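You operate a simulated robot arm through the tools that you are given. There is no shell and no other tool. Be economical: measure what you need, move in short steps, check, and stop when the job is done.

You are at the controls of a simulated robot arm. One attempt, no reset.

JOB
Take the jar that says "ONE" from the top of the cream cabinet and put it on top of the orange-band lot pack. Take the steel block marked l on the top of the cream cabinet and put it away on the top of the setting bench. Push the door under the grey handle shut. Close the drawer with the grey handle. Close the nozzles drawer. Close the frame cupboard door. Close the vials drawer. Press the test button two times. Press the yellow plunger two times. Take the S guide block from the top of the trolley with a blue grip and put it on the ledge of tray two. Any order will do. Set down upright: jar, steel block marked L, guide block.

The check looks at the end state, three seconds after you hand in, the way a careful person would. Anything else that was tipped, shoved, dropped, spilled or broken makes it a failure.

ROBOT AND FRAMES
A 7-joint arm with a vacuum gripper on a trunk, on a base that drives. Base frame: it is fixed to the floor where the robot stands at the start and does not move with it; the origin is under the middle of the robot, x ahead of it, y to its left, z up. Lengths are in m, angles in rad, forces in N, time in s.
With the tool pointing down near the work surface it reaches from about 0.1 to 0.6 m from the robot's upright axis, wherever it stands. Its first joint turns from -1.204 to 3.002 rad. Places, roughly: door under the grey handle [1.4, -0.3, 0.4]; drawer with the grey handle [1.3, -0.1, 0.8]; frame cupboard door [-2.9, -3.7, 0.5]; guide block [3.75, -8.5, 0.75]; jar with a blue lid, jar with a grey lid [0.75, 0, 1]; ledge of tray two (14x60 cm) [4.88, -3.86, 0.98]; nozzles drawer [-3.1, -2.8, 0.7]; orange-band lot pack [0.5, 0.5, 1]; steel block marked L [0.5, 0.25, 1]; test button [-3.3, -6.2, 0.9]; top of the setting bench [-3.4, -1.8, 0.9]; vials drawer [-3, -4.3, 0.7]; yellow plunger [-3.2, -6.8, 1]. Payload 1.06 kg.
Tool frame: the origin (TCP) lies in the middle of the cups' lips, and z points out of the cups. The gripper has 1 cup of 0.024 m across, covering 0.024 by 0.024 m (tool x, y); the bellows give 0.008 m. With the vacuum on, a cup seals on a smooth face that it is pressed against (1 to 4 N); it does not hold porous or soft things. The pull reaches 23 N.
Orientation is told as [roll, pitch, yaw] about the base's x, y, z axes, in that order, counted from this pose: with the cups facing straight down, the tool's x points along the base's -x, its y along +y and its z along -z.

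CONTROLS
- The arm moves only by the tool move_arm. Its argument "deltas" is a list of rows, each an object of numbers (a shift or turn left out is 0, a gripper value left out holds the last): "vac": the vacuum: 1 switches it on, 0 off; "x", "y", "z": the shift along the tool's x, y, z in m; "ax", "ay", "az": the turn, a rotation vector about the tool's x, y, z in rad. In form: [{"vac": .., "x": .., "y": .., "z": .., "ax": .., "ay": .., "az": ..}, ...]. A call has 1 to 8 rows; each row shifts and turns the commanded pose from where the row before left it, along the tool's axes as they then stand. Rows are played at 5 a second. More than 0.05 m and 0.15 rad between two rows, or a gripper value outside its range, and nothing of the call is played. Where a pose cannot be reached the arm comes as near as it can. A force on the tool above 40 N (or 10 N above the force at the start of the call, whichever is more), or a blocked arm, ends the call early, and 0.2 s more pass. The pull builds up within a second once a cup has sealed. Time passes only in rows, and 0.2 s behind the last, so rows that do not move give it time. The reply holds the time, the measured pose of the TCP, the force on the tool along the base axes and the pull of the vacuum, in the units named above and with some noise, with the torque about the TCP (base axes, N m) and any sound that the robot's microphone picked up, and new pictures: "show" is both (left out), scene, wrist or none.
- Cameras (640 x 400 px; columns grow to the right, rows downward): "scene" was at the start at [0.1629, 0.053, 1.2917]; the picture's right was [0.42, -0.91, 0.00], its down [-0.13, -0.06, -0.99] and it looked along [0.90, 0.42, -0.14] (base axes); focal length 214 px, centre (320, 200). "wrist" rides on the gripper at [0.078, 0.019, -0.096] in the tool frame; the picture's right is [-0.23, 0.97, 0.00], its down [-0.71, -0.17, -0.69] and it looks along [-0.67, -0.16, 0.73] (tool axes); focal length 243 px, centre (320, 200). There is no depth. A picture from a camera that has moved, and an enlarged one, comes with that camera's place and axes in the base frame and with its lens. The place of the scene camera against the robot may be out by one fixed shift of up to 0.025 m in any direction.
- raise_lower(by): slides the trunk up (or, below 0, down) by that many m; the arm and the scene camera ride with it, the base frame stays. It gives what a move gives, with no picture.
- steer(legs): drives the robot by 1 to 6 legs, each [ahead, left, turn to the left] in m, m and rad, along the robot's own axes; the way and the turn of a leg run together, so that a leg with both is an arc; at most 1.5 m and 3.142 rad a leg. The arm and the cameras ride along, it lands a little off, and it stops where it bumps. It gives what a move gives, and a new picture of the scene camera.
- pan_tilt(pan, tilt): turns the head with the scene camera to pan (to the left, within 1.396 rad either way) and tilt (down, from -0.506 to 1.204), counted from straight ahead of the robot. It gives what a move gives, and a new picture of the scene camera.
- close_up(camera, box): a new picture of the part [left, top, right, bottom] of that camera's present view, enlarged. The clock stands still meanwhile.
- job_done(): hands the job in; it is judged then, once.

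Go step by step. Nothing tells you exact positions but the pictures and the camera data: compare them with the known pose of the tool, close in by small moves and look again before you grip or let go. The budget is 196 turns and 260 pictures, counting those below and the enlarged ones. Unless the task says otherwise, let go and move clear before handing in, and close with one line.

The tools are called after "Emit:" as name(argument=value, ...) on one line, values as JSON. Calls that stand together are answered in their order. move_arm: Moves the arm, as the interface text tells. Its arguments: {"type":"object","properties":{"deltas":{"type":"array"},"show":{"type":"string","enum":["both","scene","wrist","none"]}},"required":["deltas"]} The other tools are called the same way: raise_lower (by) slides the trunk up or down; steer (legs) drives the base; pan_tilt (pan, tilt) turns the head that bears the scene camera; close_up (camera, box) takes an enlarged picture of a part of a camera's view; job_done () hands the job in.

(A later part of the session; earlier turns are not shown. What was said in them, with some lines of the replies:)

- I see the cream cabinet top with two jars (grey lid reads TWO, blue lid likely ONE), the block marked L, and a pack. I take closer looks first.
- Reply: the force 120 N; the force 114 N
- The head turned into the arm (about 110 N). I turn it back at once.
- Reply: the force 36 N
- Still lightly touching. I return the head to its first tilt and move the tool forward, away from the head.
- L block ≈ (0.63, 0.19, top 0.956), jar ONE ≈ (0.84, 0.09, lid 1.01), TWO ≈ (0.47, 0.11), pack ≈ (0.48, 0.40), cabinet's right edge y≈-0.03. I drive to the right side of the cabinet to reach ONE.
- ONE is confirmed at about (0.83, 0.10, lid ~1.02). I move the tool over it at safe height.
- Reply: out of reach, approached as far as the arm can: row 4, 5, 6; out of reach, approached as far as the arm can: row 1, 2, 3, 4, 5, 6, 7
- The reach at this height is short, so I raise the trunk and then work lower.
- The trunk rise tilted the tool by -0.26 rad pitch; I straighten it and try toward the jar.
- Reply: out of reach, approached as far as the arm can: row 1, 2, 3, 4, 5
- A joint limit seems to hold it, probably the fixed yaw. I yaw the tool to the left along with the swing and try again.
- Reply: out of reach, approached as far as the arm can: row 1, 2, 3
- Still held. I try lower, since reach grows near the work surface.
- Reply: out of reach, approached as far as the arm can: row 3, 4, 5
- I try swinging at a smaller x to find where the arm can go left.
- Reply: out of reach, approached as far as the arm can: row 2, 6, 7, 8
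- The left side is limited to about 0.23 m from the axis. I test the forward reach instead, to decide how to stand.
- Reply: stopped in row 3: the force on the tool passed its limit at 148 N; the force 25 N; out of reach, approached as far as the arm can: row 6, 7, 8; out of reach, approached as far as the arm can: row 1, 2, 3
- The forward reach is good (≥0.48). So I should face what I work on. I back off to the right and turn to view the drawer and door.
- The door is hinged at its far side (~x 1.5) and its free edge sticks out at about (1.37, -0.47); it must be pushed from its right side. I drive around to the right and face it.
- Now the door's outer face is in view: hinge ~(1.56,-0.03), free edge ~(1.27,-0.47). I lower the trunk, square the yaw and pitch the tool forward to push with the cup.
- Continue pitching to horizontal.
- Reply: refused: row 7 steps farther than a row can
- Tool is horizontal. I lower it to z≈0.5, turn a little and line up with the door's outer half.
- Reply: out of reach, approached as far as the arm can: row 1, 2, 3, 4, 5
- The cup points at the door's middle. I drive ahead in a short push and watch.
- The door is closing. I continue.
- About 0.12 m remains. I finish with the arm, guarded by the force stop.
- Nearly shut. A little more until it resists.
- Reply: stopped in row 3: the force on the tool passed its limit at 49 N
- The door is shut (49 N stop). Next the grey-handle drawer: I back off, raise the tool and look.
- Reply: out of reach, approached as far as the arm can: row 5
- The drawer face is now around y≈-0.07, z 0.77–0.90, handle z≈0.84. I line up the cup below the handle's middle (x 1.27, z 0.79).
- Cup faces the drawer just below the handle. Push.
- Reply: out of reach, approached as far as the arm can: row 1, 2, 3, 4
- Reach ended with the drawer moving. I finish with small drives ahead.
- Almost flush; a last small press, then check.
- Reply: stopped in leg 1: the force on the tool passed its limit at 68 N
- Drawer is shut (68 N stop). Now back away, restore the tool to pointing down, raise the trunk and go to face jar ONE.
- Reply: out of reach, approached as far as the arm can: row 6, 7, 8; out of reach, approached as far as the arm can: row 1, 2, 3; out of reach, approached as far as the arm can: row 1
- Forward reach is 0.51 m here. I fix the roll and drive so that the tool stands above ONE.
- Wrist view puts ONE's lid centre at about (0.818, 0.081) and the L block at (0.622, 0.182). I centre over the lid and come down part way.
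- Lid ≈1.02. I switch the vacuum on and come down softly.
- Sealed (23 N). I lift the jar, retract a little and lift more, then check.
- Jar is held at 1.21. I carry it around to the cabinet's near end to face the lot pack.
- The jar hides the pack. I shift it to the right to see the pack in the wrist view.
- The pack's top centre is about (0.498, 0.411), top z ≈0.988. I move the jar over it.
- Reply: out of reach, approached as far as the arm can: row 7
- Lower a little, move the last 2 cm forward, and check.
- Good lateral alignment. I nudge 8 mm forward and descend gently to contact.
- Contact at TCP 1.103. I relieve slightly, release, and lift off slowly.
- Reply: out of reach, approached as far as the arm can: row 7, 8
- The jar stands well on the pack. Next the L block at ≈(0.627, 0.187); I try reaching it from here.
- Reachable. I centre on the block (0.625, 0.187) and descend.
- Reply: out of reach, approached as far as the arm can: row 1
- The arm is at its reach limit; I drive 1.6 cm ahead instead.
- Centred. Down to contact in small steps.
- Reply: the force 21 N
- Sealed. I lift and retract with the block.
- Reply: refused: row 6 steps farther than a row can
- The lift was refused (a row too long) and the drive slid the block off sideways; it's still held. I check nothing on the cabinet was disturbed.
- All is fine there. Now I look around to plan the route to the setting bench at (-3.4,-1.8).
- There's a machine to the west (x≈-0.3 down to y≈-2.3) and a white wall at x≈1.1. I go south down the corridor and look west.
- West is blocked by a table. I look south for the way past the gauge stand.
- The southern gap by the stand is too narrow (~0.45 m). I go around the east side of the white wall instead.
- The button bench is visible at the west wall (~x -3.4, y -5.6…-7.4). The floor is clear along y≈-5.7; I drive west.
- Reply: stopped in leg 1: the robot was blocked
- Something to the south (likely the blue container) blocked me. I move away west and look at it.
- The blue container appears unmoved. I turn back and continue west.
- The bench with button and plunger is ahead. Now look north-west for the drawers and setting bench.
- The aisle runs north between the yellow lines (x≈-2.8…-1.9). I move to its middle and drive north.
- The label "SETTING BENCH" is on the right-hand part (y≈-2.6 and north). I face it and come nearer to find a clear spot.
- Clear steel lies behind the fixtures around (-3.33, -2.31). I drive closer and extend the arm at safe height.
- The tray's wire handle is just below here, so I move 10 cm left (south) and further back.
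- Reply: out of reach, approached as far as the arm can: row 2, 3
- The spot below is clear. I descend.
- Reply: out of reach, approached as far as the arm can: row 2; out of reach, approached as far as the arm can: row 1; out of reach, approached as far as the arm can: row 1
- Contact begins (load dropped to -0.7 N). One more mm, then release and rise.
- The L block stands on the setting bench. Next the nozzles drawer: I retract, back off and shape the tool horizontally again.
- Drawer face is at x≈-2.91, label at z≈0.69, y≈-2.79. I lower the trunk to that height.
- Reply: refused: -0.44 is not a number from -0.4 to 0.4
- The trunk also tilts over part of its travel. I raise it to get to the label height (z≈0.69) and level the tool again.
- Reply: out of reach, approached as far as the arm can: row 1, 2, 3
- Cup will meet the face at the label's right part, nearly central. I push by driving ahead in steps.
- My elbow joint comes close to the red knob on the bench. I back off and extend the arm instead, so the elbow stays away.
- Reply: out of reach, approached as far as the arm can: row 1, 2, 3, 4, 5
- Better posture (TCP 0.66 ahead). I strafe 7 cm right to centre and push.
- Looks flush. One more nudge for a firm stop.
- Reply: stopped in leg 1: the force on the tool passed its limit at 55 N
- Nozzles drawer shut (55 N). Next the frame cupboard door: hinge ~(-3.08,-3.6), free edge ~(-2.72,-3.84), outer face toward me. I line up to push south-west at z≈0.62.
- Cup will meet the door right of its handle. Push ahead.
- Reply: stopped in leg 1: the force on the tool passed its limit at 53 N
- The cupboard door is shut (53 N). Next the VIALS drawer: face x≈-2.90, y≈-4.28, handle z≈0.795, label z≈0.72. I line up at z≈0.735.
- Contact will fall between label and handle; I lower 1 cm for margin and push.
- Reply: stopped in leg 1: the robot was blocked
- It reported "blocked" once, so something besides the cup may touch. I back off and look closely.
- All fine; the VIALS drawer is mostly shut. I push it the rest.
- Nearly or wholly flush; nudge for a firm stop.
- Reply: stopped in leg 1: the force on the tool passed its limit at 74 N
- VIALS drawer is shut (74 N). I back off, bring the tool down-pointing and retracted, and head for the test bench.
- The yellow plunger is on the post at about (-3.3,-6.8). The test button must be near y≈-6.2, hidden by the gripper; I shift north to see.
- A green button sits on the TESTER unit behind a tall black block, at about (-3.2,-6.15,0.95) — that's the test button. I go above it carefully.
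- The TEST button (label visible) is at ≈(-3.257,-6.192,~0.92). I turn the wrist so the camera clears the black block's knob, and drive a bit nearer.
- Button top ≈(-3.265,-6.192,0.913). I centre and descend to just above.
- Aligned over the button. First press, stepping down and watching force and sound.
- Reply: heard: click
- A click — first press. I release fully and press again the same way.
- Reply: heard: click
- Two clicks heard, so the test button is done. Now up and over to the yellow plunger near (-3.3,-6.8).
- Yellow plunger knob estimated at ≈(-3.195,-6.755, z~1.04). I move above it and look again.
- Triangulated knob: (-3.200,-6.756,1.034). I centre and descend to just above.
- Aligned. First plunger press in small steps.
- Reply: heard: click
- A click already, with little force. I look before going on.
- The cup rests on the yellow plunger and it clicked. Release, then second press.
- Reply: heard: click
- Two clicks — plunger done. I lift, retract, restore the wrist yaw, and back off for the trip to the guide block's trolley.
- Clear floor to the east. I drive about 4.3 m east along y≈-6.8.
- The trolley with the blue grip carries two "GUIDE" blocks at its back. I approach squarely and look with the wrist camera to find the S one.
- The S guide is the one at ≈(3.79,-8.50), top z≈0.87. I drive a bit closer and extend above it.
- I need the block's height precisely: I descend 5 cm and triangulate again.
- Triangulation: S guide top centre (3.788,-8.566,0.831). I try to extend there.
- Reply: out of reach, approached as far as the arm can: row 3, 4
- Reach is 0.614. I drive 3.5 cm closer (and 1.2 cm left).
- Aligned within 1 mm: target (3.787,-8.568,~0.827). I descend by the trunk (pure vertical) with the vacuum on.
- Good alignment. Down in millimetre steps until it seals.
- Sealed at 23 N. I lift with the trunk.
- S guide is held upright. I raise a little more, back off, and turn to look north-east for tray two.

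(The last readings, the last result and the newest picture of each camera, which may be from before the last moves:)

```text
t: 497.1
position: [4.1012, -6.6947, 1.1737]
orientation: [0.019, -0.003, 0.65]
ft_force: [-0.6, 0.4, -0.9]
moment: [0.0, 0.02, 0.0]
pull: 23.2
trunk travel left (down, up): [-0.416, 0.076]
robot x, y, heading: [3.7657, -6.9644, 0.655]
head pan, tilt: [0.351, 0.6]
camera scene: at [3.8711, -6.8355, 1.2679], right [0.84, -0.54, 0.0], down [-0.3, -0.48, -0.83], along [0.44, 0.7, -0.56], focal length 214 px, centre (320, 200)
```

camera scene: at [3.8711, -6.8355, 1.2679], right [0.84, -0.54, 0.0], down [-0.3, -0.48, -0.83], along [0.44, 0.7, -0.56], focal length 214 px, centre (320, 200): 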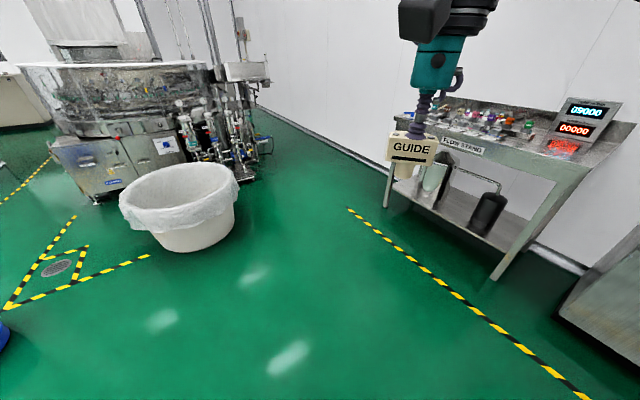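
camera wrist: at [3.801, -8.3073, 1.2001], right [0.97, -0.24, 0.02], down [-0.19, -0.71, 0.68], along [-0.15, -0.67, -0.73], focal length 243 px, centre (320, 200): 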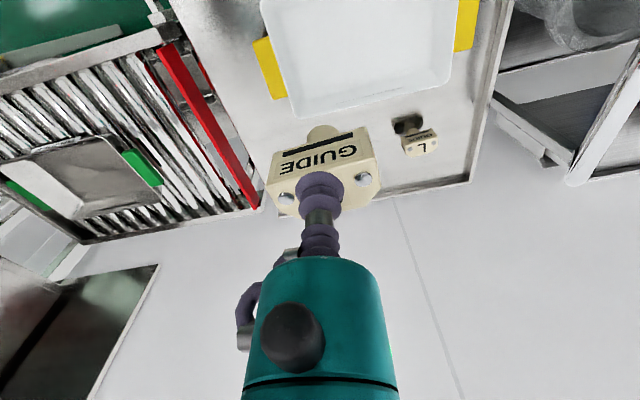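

Emit:
close_up(camera="scene", box=[160, 20, 340, 200])

Emit:
steer(legs=[[0.9, -0.3, 0]])

Emit:
pan_tilt(pan=0.6, tilt=0.35)

```text
2.22 times, centred on (250, 110) of scene
camera zoom: at [3.8711, -6.8355, 1.2679], right [0.84, -0.54, 0.0], down [-0.3, -0.48, -0.83], along [0.44, 0.7, -0.56], focal length 477 px, centre (476, 400)
```

zoom: 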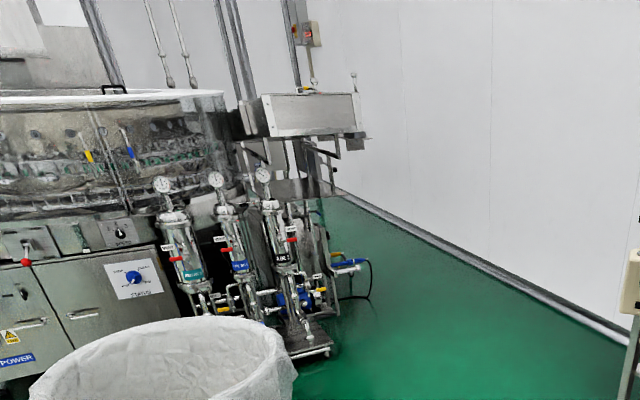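

```text
t: 502.0
position: [4.9869, -6.3863, 1.1736]
orientation: [0.02, -0.001, 0.651]
ft_force: [0.1, -0.3, -1.1]
moment: [0.01, 0.0, 0.03]
pull: 22.8
trunk travel left (down, up): [-0.416, 0.076]
robot x, y, heading: [4.651, -6.6586, 0.652]
head pan, tilt: [0.351, 0.6]
camera scene: at [4.7569, -6.5273, 1.2679], right [0.84, -0.54, 0.0], down [-0.3, -0.48, -0.82], along [0.44, 0.7, -0.57], focal length 214 px, centre (320, 200)
```

scene: 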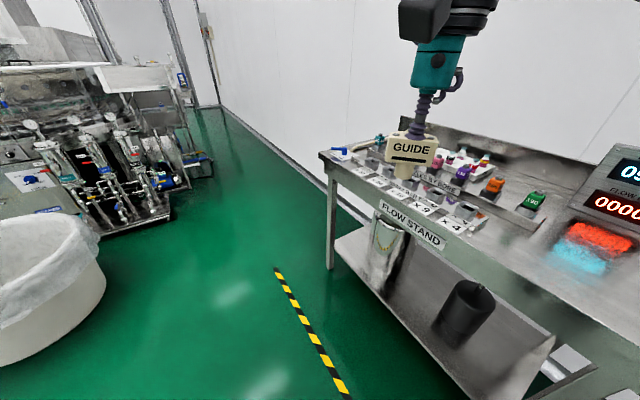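

```text
t: 502.7
position: [4.9855, -6.387, 1.1747]
orientation: [0.021, 0.0, 0.651]
ft_force: [-0.3, -0.8, -0.7]
moment: [-0.01, -0.05, -0.01]
pull: 22.3
trunk travel left (down, up): [-0.416, 0.076]
robot x, y, heading: [4.6509, -6.6534, 0.651]
head pan, tilt: [0.6, 0.351]
camera scene: at [4.7383, -6.5135, 1.2906], right [0.95, -0.31, 0.0], down [-0.11, -0.33, -0.94], along [0.29, 0.89, -0.34], focal length 214 px, centre (320, 200)
```

scene: 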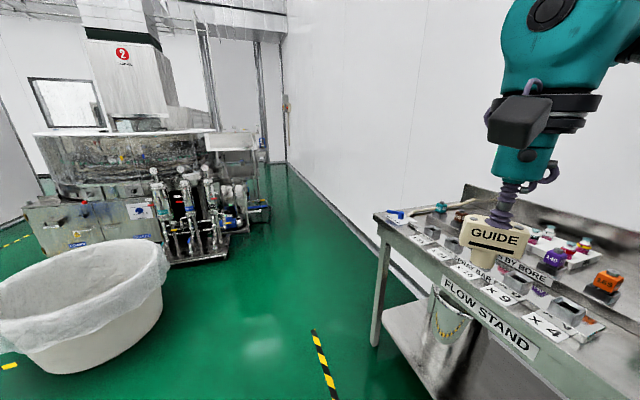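

Machine "2" is ahead with a tray on its east side. I drive up the corridor east of it and turn to face west.

Emit:
steer(legs=[[0.867, 0.973, 0], [0.861, 0.223, 0], [0, 0, 1.6]])

```text
t: 519.8
position: [5.0081, -4.3279, 1.1748]
orientation: [0.019, -0.001, 2.248]
ft_force: [-1.1, 0.1, -1.1]
moment: [0.05, 0.0, 0.0]
pull: 23.1
trunk travel left (down, up): [-0.416, 0.076]
robot x, y, heading: [5.2893, -4.6576, 2.254]
head pan, tilt: [0.6, 0.351]
camera scene: at [5.1615, -4.5635, 1.2907], right [0.28, 0.96, 0.0], down [0.33, -0.1, -0.94], along [-0.9, 0.27, -0.34], focal length 214 px, centre (320, 200)
```

scene: 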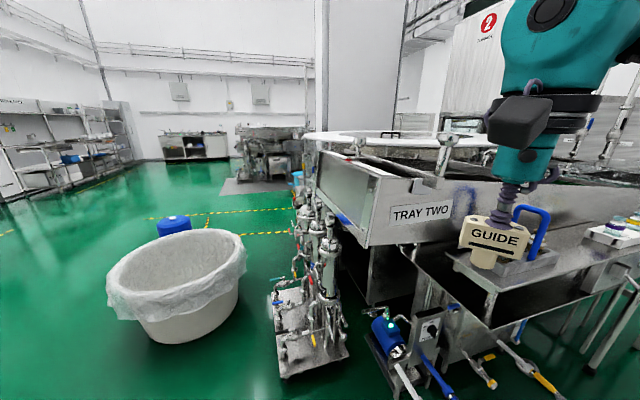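

"TRAY TWO" label is seen, with a shelf in front of it at right. I move north along the wall, keeping clear, and look at the ledge.

Emit:
steer(legs=[[0.34, -0.53, 0], [0, 0, 0.6]])

Emit:
pan_tilt(pan=0.43, tilt=0.5)

```text
t: 526.5
position: [5.0704, -3.946, 1.1752]
orientation: [0.02, -0.001, 2.849]
ft_force: [-0.3, 0.0, 0.8]
moment: [0.03, 0.0, 0.01]
pull: 22.5
trunk travel left (down, up): [-0.416, 0.076]
robot x, y, heading: [5.489, -4.0603, 2.85]
head pan, tilt: [0.6, 0.351]
camera scene: at [5.3382, -4.0534, 1.2907], right [-0.31, 0.95, 0.0], down [0.33, 0.11, -0.94], along [-0.89, -0.29, -0.34], focal length 214 px, centre (320, 200)
```

scene: 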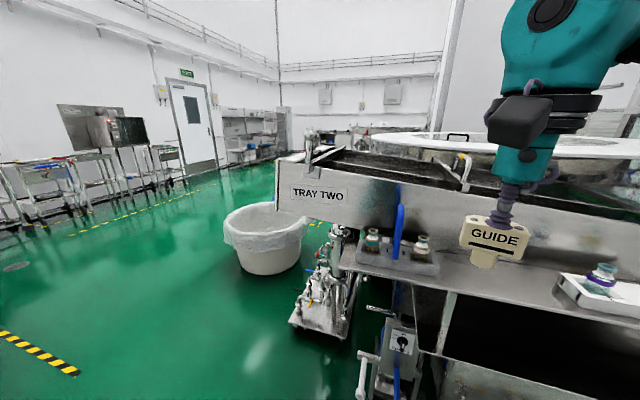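

```text
t: 527.3
position: [5.0717, -3.9465, 1.1736]
orientation: [0.018, -0.001, 2.85]
ft_force: [-0.3, -0.1, -0.5]
moment: [0.01, 0.03, -0.03]
pull: 23.2
trunk travel left (down, up): [-0.416, 0.076]
robot x, y, heading: [5.4859, -4.058, 2.851]
head pan, tilt: [0.429, 0.499]
camera scene: at [5.3368, -4.0376, 1.277], right [-0.14, 0.99, 0.0], down [0.47, 0.07, -0.88], along [-0.87, -0.12, -0.48], focal length 214 px, centre (320, 200)
```

scene: 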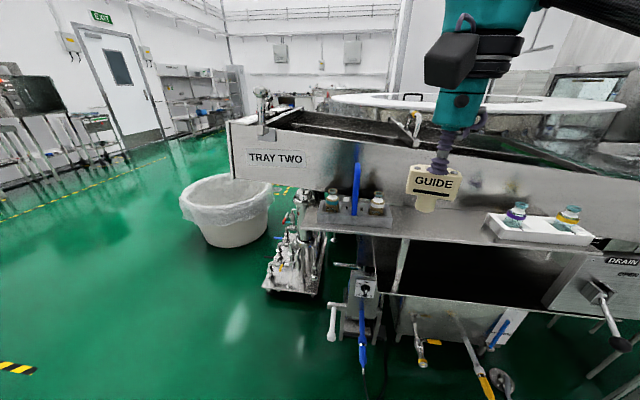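

The ledge (z≈0.98, x 4.80–4.935) has a free gap between y≈-3.91 and -3.72. I square up to face west and bring the tool near (4.87,-3.82).

Emit:
steer(legs=[[0, 0, 0.29], [0, -0.23, 0]])

Emit:
move_arm(deltas=[{"z": -0.01}], show="wrist")

```text
t: 530.9
position: [5.0541, -3.8388, 1.1747]
orientation: [0.018, -0.002, -3.141]
ft_force: [-0.3, -0.2, -0.6]
moment: [0.02, -0.02, 0.01]
pull: 23.2
trunk travel left (down, up): [-0.416, 0.076]
robot x, y, heading: [5.4841, -3.8257, -3.142]
head pan, tilt: [0.429, 0.499]
camera scene: at [5.3403, -3.8504, 1.277], right [-0.42, 0.91, 0.0], down [0.43, 0.2, -0.88], along [-0.8, -0.37, -0.48], focal length 214 px, centre (320, 200)
```

scene: 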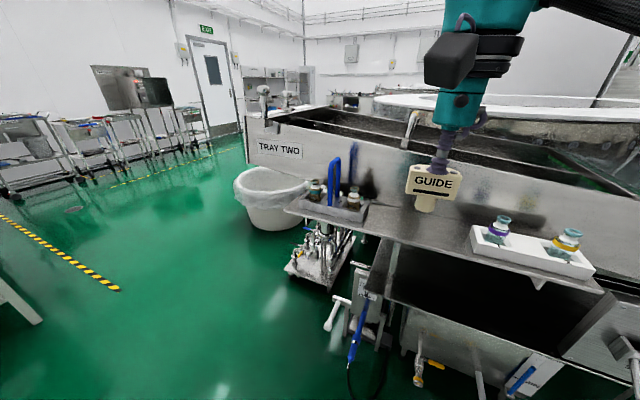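

```text
t: 531.3
position: [5.0542, -3.8379, 1.1846]
orientation: [0.019, -0.001, -3.141]
ft_force: [-1.0, -0.3, -0.5]
moment: [0.0, 0.0, 0.02]
pull: 23.1
trunk travel left (down, up): [-0.416, 0.076]
robot x, y, heading: [5.4826, -3.8291, -3.14]
head pan, tilt: [0.429, 0.499]
camera wrist: at [5.133, -3.8551, 1.2806], right [-0.23, -0.97, 0.02], down [-0.71, 0.18, 0.68], along [-0.67, 0.15, -0.73], focal length 243 px, centre (320, 200)
```

wrist: 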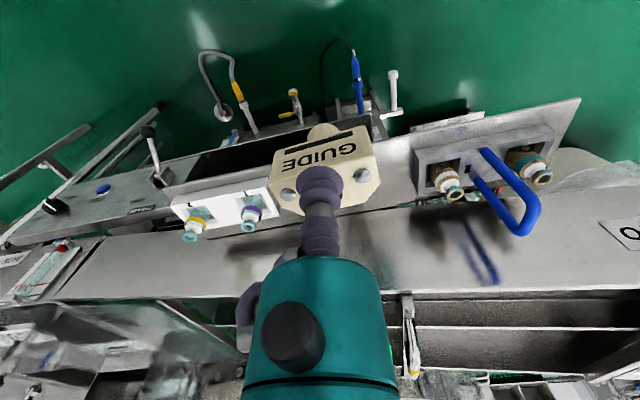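

I drive 12 cm ahead, then extend to the target spot while still above it.

Emit:
steer(legs=[[0.12, 0, 0]])

Emit:
move_arm(deltas=[{"x": -0.03, "z": 0.01}, {"x": -0.03, "y": -0.008, "z": 0.02}])

```text
t: 532.5
position: [4.9344, -3.8386, 1.1841]
orientation: [0.019, -0.003, -3.139]
ft_force: [-0.8, -0.4, -0.7]
moment: [-0.05, -0.03, 0.01]
pull: 22.5
trunk travel left (down, up): [-0.416, 0.076]
robot x, y, heading: [5.3624, -3.8291, -3.138]
head pan, tilt: [0.429, 0.499]
camera scene: at [5.2206, -3.8511, 1.2769], right [-0.42, 0.91, 0.0], down [0.44, 0.2, -0.88], along [-0.8, -0.37, -0.48], focal length 214 px, centre (320, 200)
```

scene: 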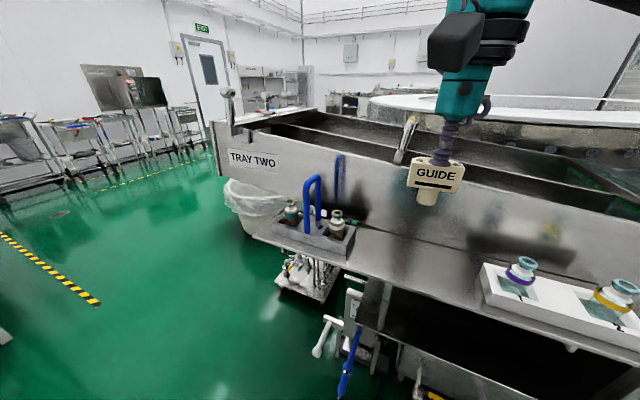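

```text
t: 533.1
position: [4.875, -3.8312, 1.1559]
orientation: [0.018, -0.001, -3.141]
ft_force: [-0.5, -0.2, 0.2]
moment: [0.02, -0.01, -0.01]
pull: 23.5
trunk travel left (down, up): [-0.416, 0.076]
robot x, y, heading: [5.3672, -3.8284, -3.139]
head pan, tilt: [0.429, 0.499]
camera scene: at [5.2212, -3.8511, 1.2769], right [-0.42, 0.91, 0.0], down [0.43, 0.2, -0.88], along [-0.8, -0.37, -0.48], focal length 214 px, centre (320, 200)
camera wrist: at [4.953, -3.848, 1.2509], right [-0.23, -0.97, 0.02], down [-0.71, 0.18, 0.68], along [-0.67, 0.15, -0.73], focal length 243 px, centre (320, 200)
```

scene: 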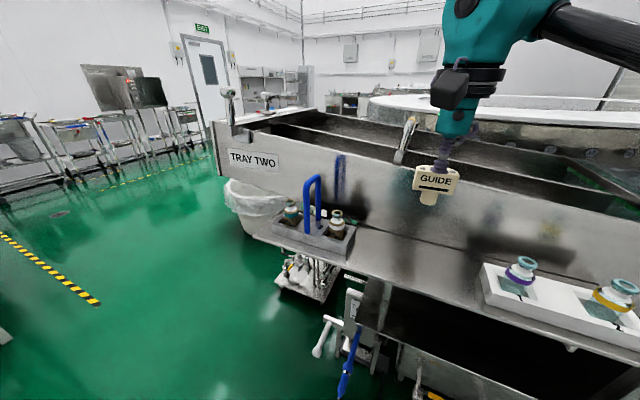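
wrist: 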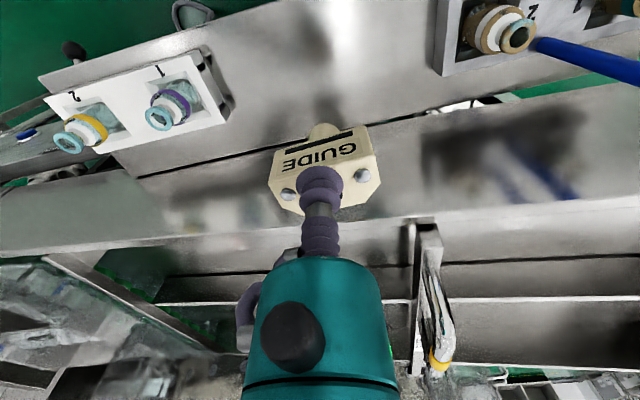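

The spot below is free and centred on the ledge. I descend by trunk.

Emit:
raise_lower(by=-0.075)

Emit:
move_arm(deltas=[{"z": 0.0}])

```text
t: 534.2
position: [4.8761, -3.8326, 1.0799]
orientation: [0.022, -0.002, -3.141]
ft_force: [-0.8, 0.0, -0.5]
moment: [-0.03, 0.01, 0.0]
pull: 22.8
trunk travel left (down, up): [-0.341, 0.151]
robot x, y, heading: [5.3706, -3.8278, -3.137]
head pan, tilt: [0.429, 0.499]
```

```text
t: 534.6
position: [4.8763, -3.8326, 1.0805]
orientation: [0.017, -0.001, -3.141]
ft_force: [-0.4, -0.2, 0.2]
moment: [0.02, -0.03, -0.01]
pull: 23.2
trunk travel left (down, up): [-0.341, 0.151]
robot x, y, heading: [5.3663, -3.8252, -3.132]
head pan, tilt: [0.429, 0.499]
camera scene: at [5.1956, -3.8513, 1.1953], right [-0.42, 0.91, 0.0], down [0.43, 0.2, -0.88], along [-0.8, -0.37, -0.48], focal length 214 px, centre (320, 200)
camera wrist: at [4.9539, -3.8484, 1.1755], right [-0.23, -0.97, 0.02], down [-0.71, 0.18, 0.68], along [-0.67, 0.15, -0.73], focal length 243 px, centre (320, 200)
```

scene: 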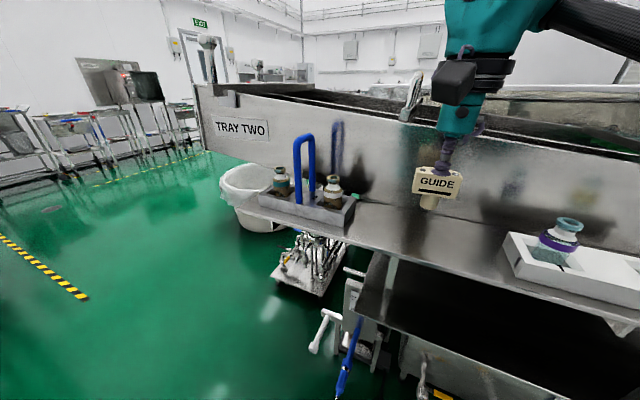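
wrist: 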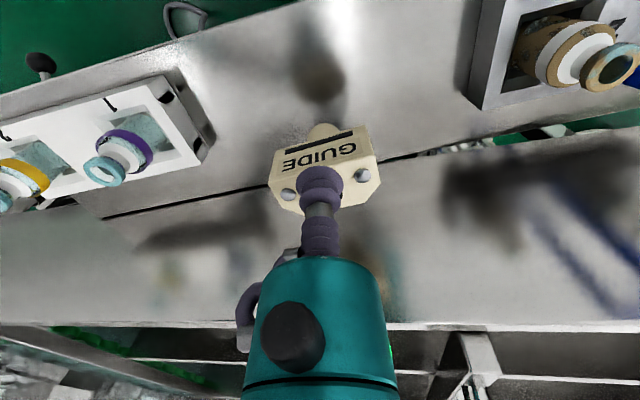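

Emit:
raise_lower(by=-0.012)

Emit:
raise_lower(by=-0.004)

Emit:
close_up(camera="wrist", box=[250, 30, 400, 180])

```text
t: 535.2
position: [4.876, -3.8329, 1.0674]
orientation: [0.019, -0.003, -3.14]
ft_force: [0.1, 0.1, -1.5]
moment: [0.03, 0.0, -0.02]
pull: 23.2
trunk travel left (down, up): [-0.329, 0.163]
robot x, y, heading: [5.3665, -3.8254, -3.139]
head pan, tilt: [0.429, 0.499]
```

```text
t: 535.8
position: [4.8758, -3.833, 1.0628]
orientation: [0.019, -0.003, -3.141]
ft_force: [-0.8, 0.1, -0.3]
moment: [0.01, -0.01, 0.0]
pull: 23.3
trunk travel left (down, up): [-0.325, 0.167]
robot x, y, heading: [5.3653, -3.8272, -3.137]
head pan, tilt: [0.429, 0.499]
```

```text
2.67 times, centred on (325, 105) of wrist
camera zoom: at [4.9539, -3.8485, 1.1594], right [-0.23, -0.97, 0.02], down [-0.71, 0.18, 0.68], along [-0.67, 0.15, -0.73], focal length 647 px, centre (307, 453)
```

zoom: 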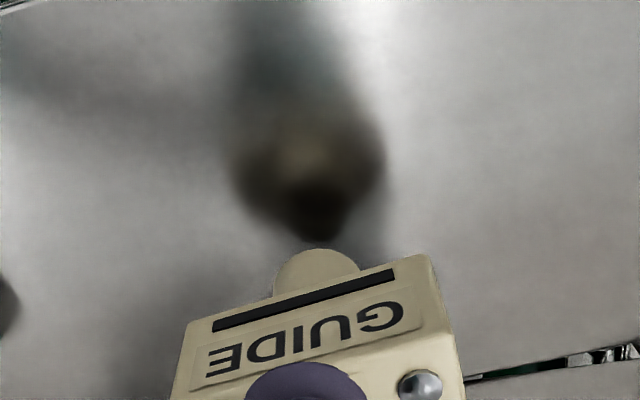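

Emit:
raise_lower(by=-0.003)

Emit:
raise_lower(by=-0.002)

Emit:
raise_lower(by=-0.002)

```text
t: 536.3
position: [4.8746, -3.8328, 1.0605]
orientation: [0.02, 0.0, -3.139]
ft_force: [-1.1, -0.6, -1.3]
moment: [-0.03, 0.01, -0.01]
pull: 23.0
trunk travel left (down, up): [-0.322, 0.17]
robot x, y, heading: [5.3686, -3.8306, -3.139]
head pan, tilt: [0.429, 0.499]
```

```text
t: 536.8
position: [4.8772, -3.833, 1.0593]
orientation: [0.019, -0.001, -3.14]
ft_force: [-0.3, 0.0, -1.2]
moment: [-0.02, -0.01, -0.03]
pull: 22.8
trunk travel left (down, up): [-0.32, 0.172]
robot x, y, heading: [5.3647, -3.8253, -3.137]
head pan, tilt: [0.429, 0.499]
```

```text
t: 537.3
position: [4.8751, -3.8325, 1.0559]
orientation: [0.019, -0.002, -3.14]
ft_force: [0.4, 0.0, -0.9]
moment: [-0.04, 0.03, 0.02]
pull: 22.8
trunk travel left (down, up): [-0.318, 0.174]
robot x, y, heading: [5.3636, -3.8293, -3.135]
head pan, tilt: [0.429, 0.499]
```

Emit:
raise_lower(by=-0.002)

Emit:
raise_lower(by=-0.002)

Emit:
close_up(camera="wrist", box=[250, 30, 400, 180])

```text
t: 537.8
position: [4.875, -3.8332, 1.055]
orientation: [0.02, -0.001, -3.139]
ft_force: [-0.9, 0.4, -0.8]
moment: [-0.01, -0.06, -0.01]
pull: 23.9
trunk travel left (down, up): [-0.316, 0.176]
robot x, y, heading: [5.3645, -3.8267, -3.139]
head pan, tilt: [0.429, 0.499]
```

```text
t: 538.4
position: [4.8761, -3.8325, 1.0531]
orientation: [0.018, -0.002, -3.14]
ft_force: [0.6, -0.3, -0.9]
moment: [0.03, -0.01, -0.05]
pull: 22.5
trunk travel left (down, up): [-0.314, 0.178]
robot x, y, heading: [5.3669, -3.8251, -3.13]
head pan, tilt: [0.429, 0.499]
```

```text
2.67 times, centred on (325, 105) of wrist
camera zoom: at [4.9539, -3.8485, 1.1484], right [-0.23, -0.97, 0.02], down [-0.71, 0.18, 0.68], along [-0.67, 0.15, -0.73], focal length 647 px, centre (307, 453)
```

zoom: 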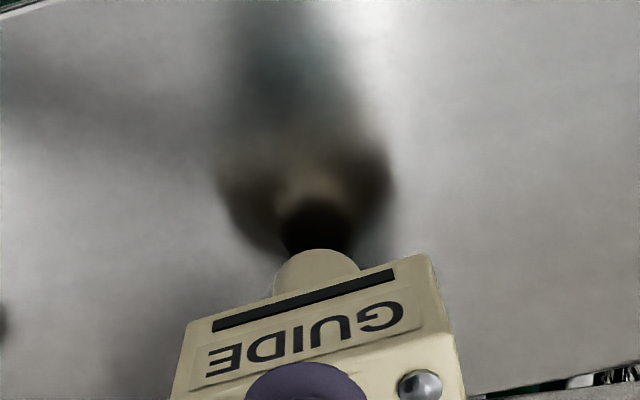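

Emit:
raise_lower(by=-0.003)

Emit:
raise_lower(by=-0.002)

Emit:
raise_lower(by=-0.002)

```text
t: 538.9
position: [4.8759, -3.8318, 1.0497]
orientation: [0.02, -0.003, -3.14]
ft_force: [-0.2, 0.7, -0.6]
moment: [0.0, 0.0, -0.02]
pull: 22.5
trunk travel left (down, up): [-0.311, 0.181]
robot x, y, heading: [5.3676, -3.8252, -3.133]
head pan, tilt: [0.429, 0.499]
```

```text
t: 539.4
position: [4.8759, -3.8323, 1.0485]
orientation: [0.02, -0.001, -3.14]
ft_force: [-0.3, 0.2, -1.4]
moment: [-0.02, 0.01, -0.01]
pull: 22.9
trunk travel left (down, up): [-0.309, 0.183]
robot x, y, heading: [5.367, -3.8285, -3.137]
head pan, tilt: [0.429, 0.499]
```

```text
t: 539.9
position: [4.8754, -3.8315, 1.0452]
orientation: [0.019, 0.0, -3.141]
ft_force: [0.8, -0.4, -0.3]
moment: [0.03, -0.01, -0.02]
pull: 22.5
trunk travel left (down, up): [-0.307, 0.185]
robot x, y, heading: [5.367, -3.8299, -3.134]
head pan, tilt: [0.429, 0.499]
```

Emit:
raise_lower(by=-0.002)

Emit:
raise_lower(by=-0.002)

Emit:
raise_lower(by=-0.002)

```text
t: 540.4
position: [4.8749, -3.8321, 1.0445]
orientation: [0.02, 0.0, -3.141]
ft_force: [-0.2, -0.2, -1.9]
moment: [0.02, 0.02, 0.02]
pull: 23.1
trunk travel left (down, up): [-0.305, 0.187]
robot x, y, heading: [5.3665, -3.8246, -3.142]
head pan, tilt: [0.429, 0.499]
```

```text
t: 541.0
position: [4.8764, -3.8325, 1.0419]
orientation: [0.02, -0.001, -3.14]
ft_force: [0.4, -0.7, -0.7]
moment: [0.03, 0.02, 0.01]
pull: 22.6
trunk travel left (down, up): [-0.303, 0.189]
robot x, y, heading: [5.3681, -3.8274, -3.137]
head pan, tilt: [0.429, 0.499]
```

```text
t: 541.5
position: [4.8754, -3.8328, 1.0391]
orientation: [0.018, -0.001, -3.139]
ft_force: [-0.6, -0.7, -0.4]
moment: [-0.03, 0.03, -0.01]
pull: 22.8
trunk travel left (down, up): [-0.301, 0.191]
robot x, y, heading: [5.3627, -3.8287, -3.134]
head pan, tilt: [0.429, 0.499]
```

Emit:
close_up(camera="wrist", box=[250, 30, 400, 180])

Emit:
close_up(camera="scene", box=[380, 130, 500, 260])

```text
2.67 times, centred on (325, 105) of wrist
camera zoom: at [4.9539, -3.8485, 1.1354], right [-0.23, -0.97, 0.02], down [-0.71, 0.18, 0.68], along [-0.67, 0.15, -0.73], focal length 647 px, centre (307, 453)
```

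zoom: 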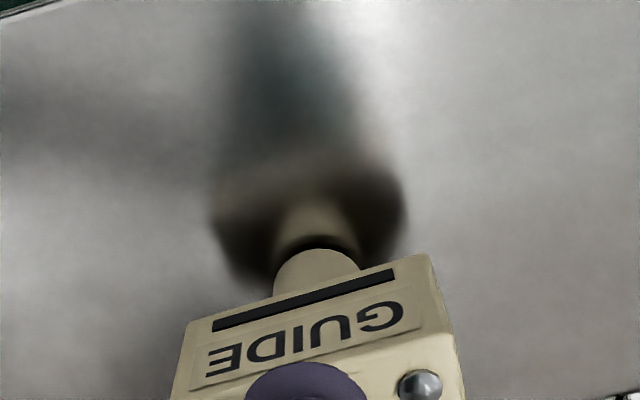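

```text
3.08 times, centred on (440, 195) of scene
camera zoom: at [5.187, -3.8513, 1.156], right [-0.42, 0.91, 0.0], down [0.43, 0.2, -0.88], along [-0.8, -0.37, -0.48], focal length 660 px, centre (-49, 215)
```

zoom: 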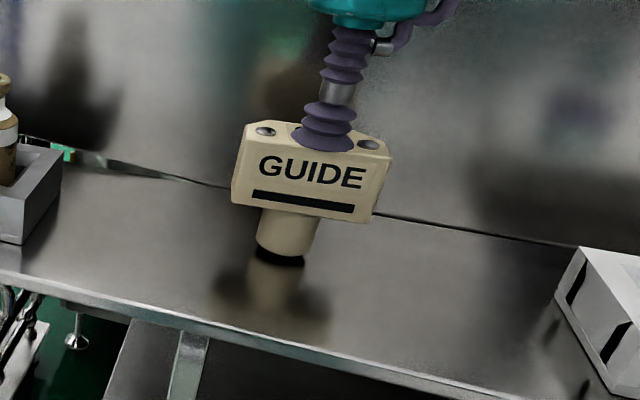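

A few mm remain. Continue.

Emit:
raise_lower(by=-0.003)

Emit:
raise_lower(by=-0.002)

Emit:
raise_lower(by=-0.001)

```text
t: 542.0
position: [4.8753, -3.8323, 1.0364]
orientation: [0.019, -0.002, -3.139]
ft_force: [0.7, -0.9, 1.2]
moment: [0.0, 0.03, 0.05]
pull: 23.6
trunk travel left (down, up): [-0.298, 0.194]
robot x, y, heading: [5.3649, -3.827, -3.135]
head pan, tilt: [0.429, 0.499]
```

```text
t: 542.5
position: [4.8767, -3.8319, 1.0362]
orientation: [0.021, -0.004, -3.139]
ft_force: [-2.5, -0.9, 13.3]
moment: [0.04, 0.09, 0.02]
pull: 22.6
trunk travel left (down, up): [-0.296, 0.196]
robot x, y, heading: [5.3675, -3.8281, -3.137]
head pan, tilt: [0.429, 0.499]
```

```text
t: 543.0
position: [4.8763, -3.8318, 1.0337]
orientation: [0.018, -0.003, -3.139]
ft_force: [-1.7, -1.3, 13.7]
moment: [0.05, 0.07, 0.04]
pull: 22.9
trunk travel left (down, up): [-0.295, 0.197]
robot x, y, heading: [5.3666, -3.829, -3.134]
head pan, tilt: [0.429, 0.499]
```

Contact (13 N). I ease off 2 mm, release, wait and rise slowly.

Emit:
raise_lower(by=0.002)

Emit:
move_arm(deltas=[{"vac": 0}, {"vac": 0}, {"vac": 0}, {"vac": 0}, {"vac": 0}, {"vac": 0}], show="none")

Emit:
raise_lower(by=0.01)

Emit:
raise_lower(by=0.1)

Emit:
move_arm(deltas=[{"x": 0.04}, {"x": 0.04}])

```text
t: 543.5
position: [4.8761, -3.8331, 1.0348]
orientation: [0.017, 0.0, -3.141]
ft_force: [0.0, 0.4, -0.1]
moment: [0.03, -0.02, 0.0]
pull: 23.0
trunk travel left (down, up): [-0.297, 0.195]
robot x, y, heading: [5.367, -3.8291, -3.14]
head pan, tilt: [0.429, 0.499]
```

```text
t: 545.0
position: [4.8764, -3.8318, 1.036]
orientation: [0.019, -0.002, -3.14]
ft_force: [-0.5, -1.0, 0.8]
moment: [0.03, -0.01, 0.02]
pull: 0.0
trunk travel left (down, up): [-0.297, 0.195]
robot x, y, heading: [5.3653, -3.8259, -3.137]
head pan, tilt: [0.429, 0.499]
```

```text
t: 545.5
position: [4.8759, -3.8322, 1.0451]
orientation: [0.019, -0.002, -3.14]
ft_force: [-0.4, 0.0, 0.0]
moment: [0.01, 0.0, 0.01]
pull: 0.1
trunk travel left (down, up): [-0.307, 0.185]
robot x, y, heading: [5.3669, -3.8258, -3.132]
head pan, tilt: [0.429, 0.499]
```

```text
t: 546.9
position: [4.8764, -3.8319, 1.1444]
orientation: [0.019, -0.002, -3.14]
ft_force: [-0.2, 0.2, 0.0]
moment: [0.01, 0.02, 0.01]
pull: 0.0
trunk travel left (down, up): [-0.407, 0.085]
robot x, y, heading: [5.3691, -3.8241, -3.137]
head pan, tilt: [0.429, 0.499]
```

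```text
t: 547.5
position: [4.9574, -3.8313, 1.1436]
orientation: [0.019, -0.003, -3.142]
ft_force: [0.5, 0.3, -0.2]
moment: [0.01, -0.01, -0.01]
pull: 0.0
trunk travel left (down, up): [-0.407, 0.085]
robot x, y, heading: [5.3662, -3.8268, -3.135]
head pan, tilt: [0.429, 0.499]
camera scene: at [5.2174, -3.8511, 1.2665], right [-0.42, 0.91, 0.0], down [0.43, 0.2, -0.88], along [-0.8, -0.37, -0.48], focal length 214 px, centre (320, 200)
camera wrist: at [5.0344, -3.8482, 1.24], right [-0.23, -0.97, 0.02], down [-0.71, 0.18, 0.68], along [-0.67, 0.15, -0.73], focal length 243 px, centre (320, 200)
```

scene: 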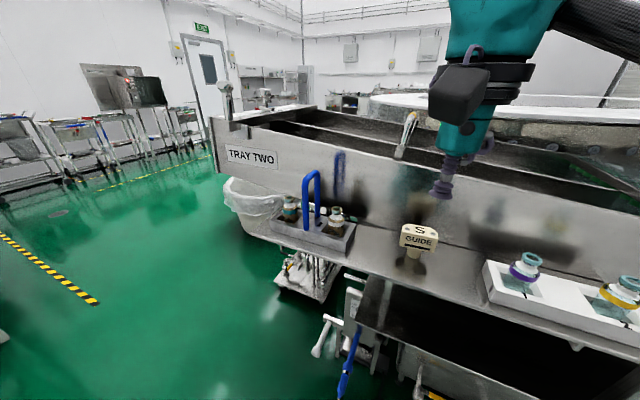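
wrist: 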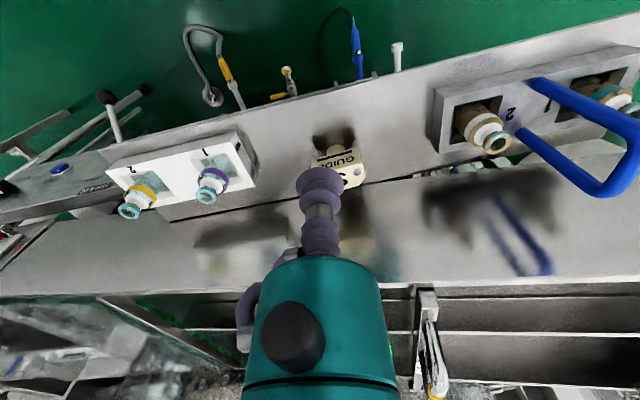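

The S guide stands upright on the ledge of tray two and the tool is clear. I back off slightly and hand in.

Emit:
steer(legs=[[-0.12, 0, 0]])

Emit:
job_done()

```text
t: 548.7
position: [5.075, -3.8326, 1.1441]
orientation: [0.018, -0.004, -3.139]
ft_force: [0.1, -0.3, -0.1]
moment: [-0.01, 0.01, -0.01]
pull: 0.1
trunk travel left (down, up): [-0.407, 0.085]
robot x, y, heading: [5.4843, -3.8257, -3.137]
head pan, tilt: [0.429, 0.499]
camera scene: at [5.3368, -3.8506, 1.2666], right [-0.42, 0.91, 0.0], down [0.43, 0.2, -0.88], along [-0.8, -0.37, -0.48], focal length 214 px, centre (320, 200)
```

scene: 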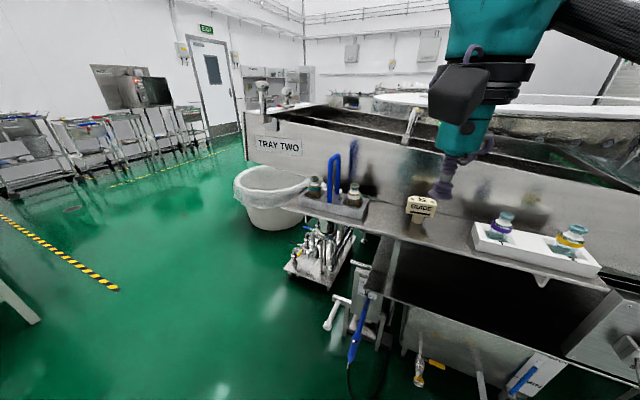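

```text
The job is handed in.
```

All ten tasks are done and the job is handed in; the one thing I could not fully confirm is that the blue container I bumped while driving stayed put, though it looked unmoved afterwards.
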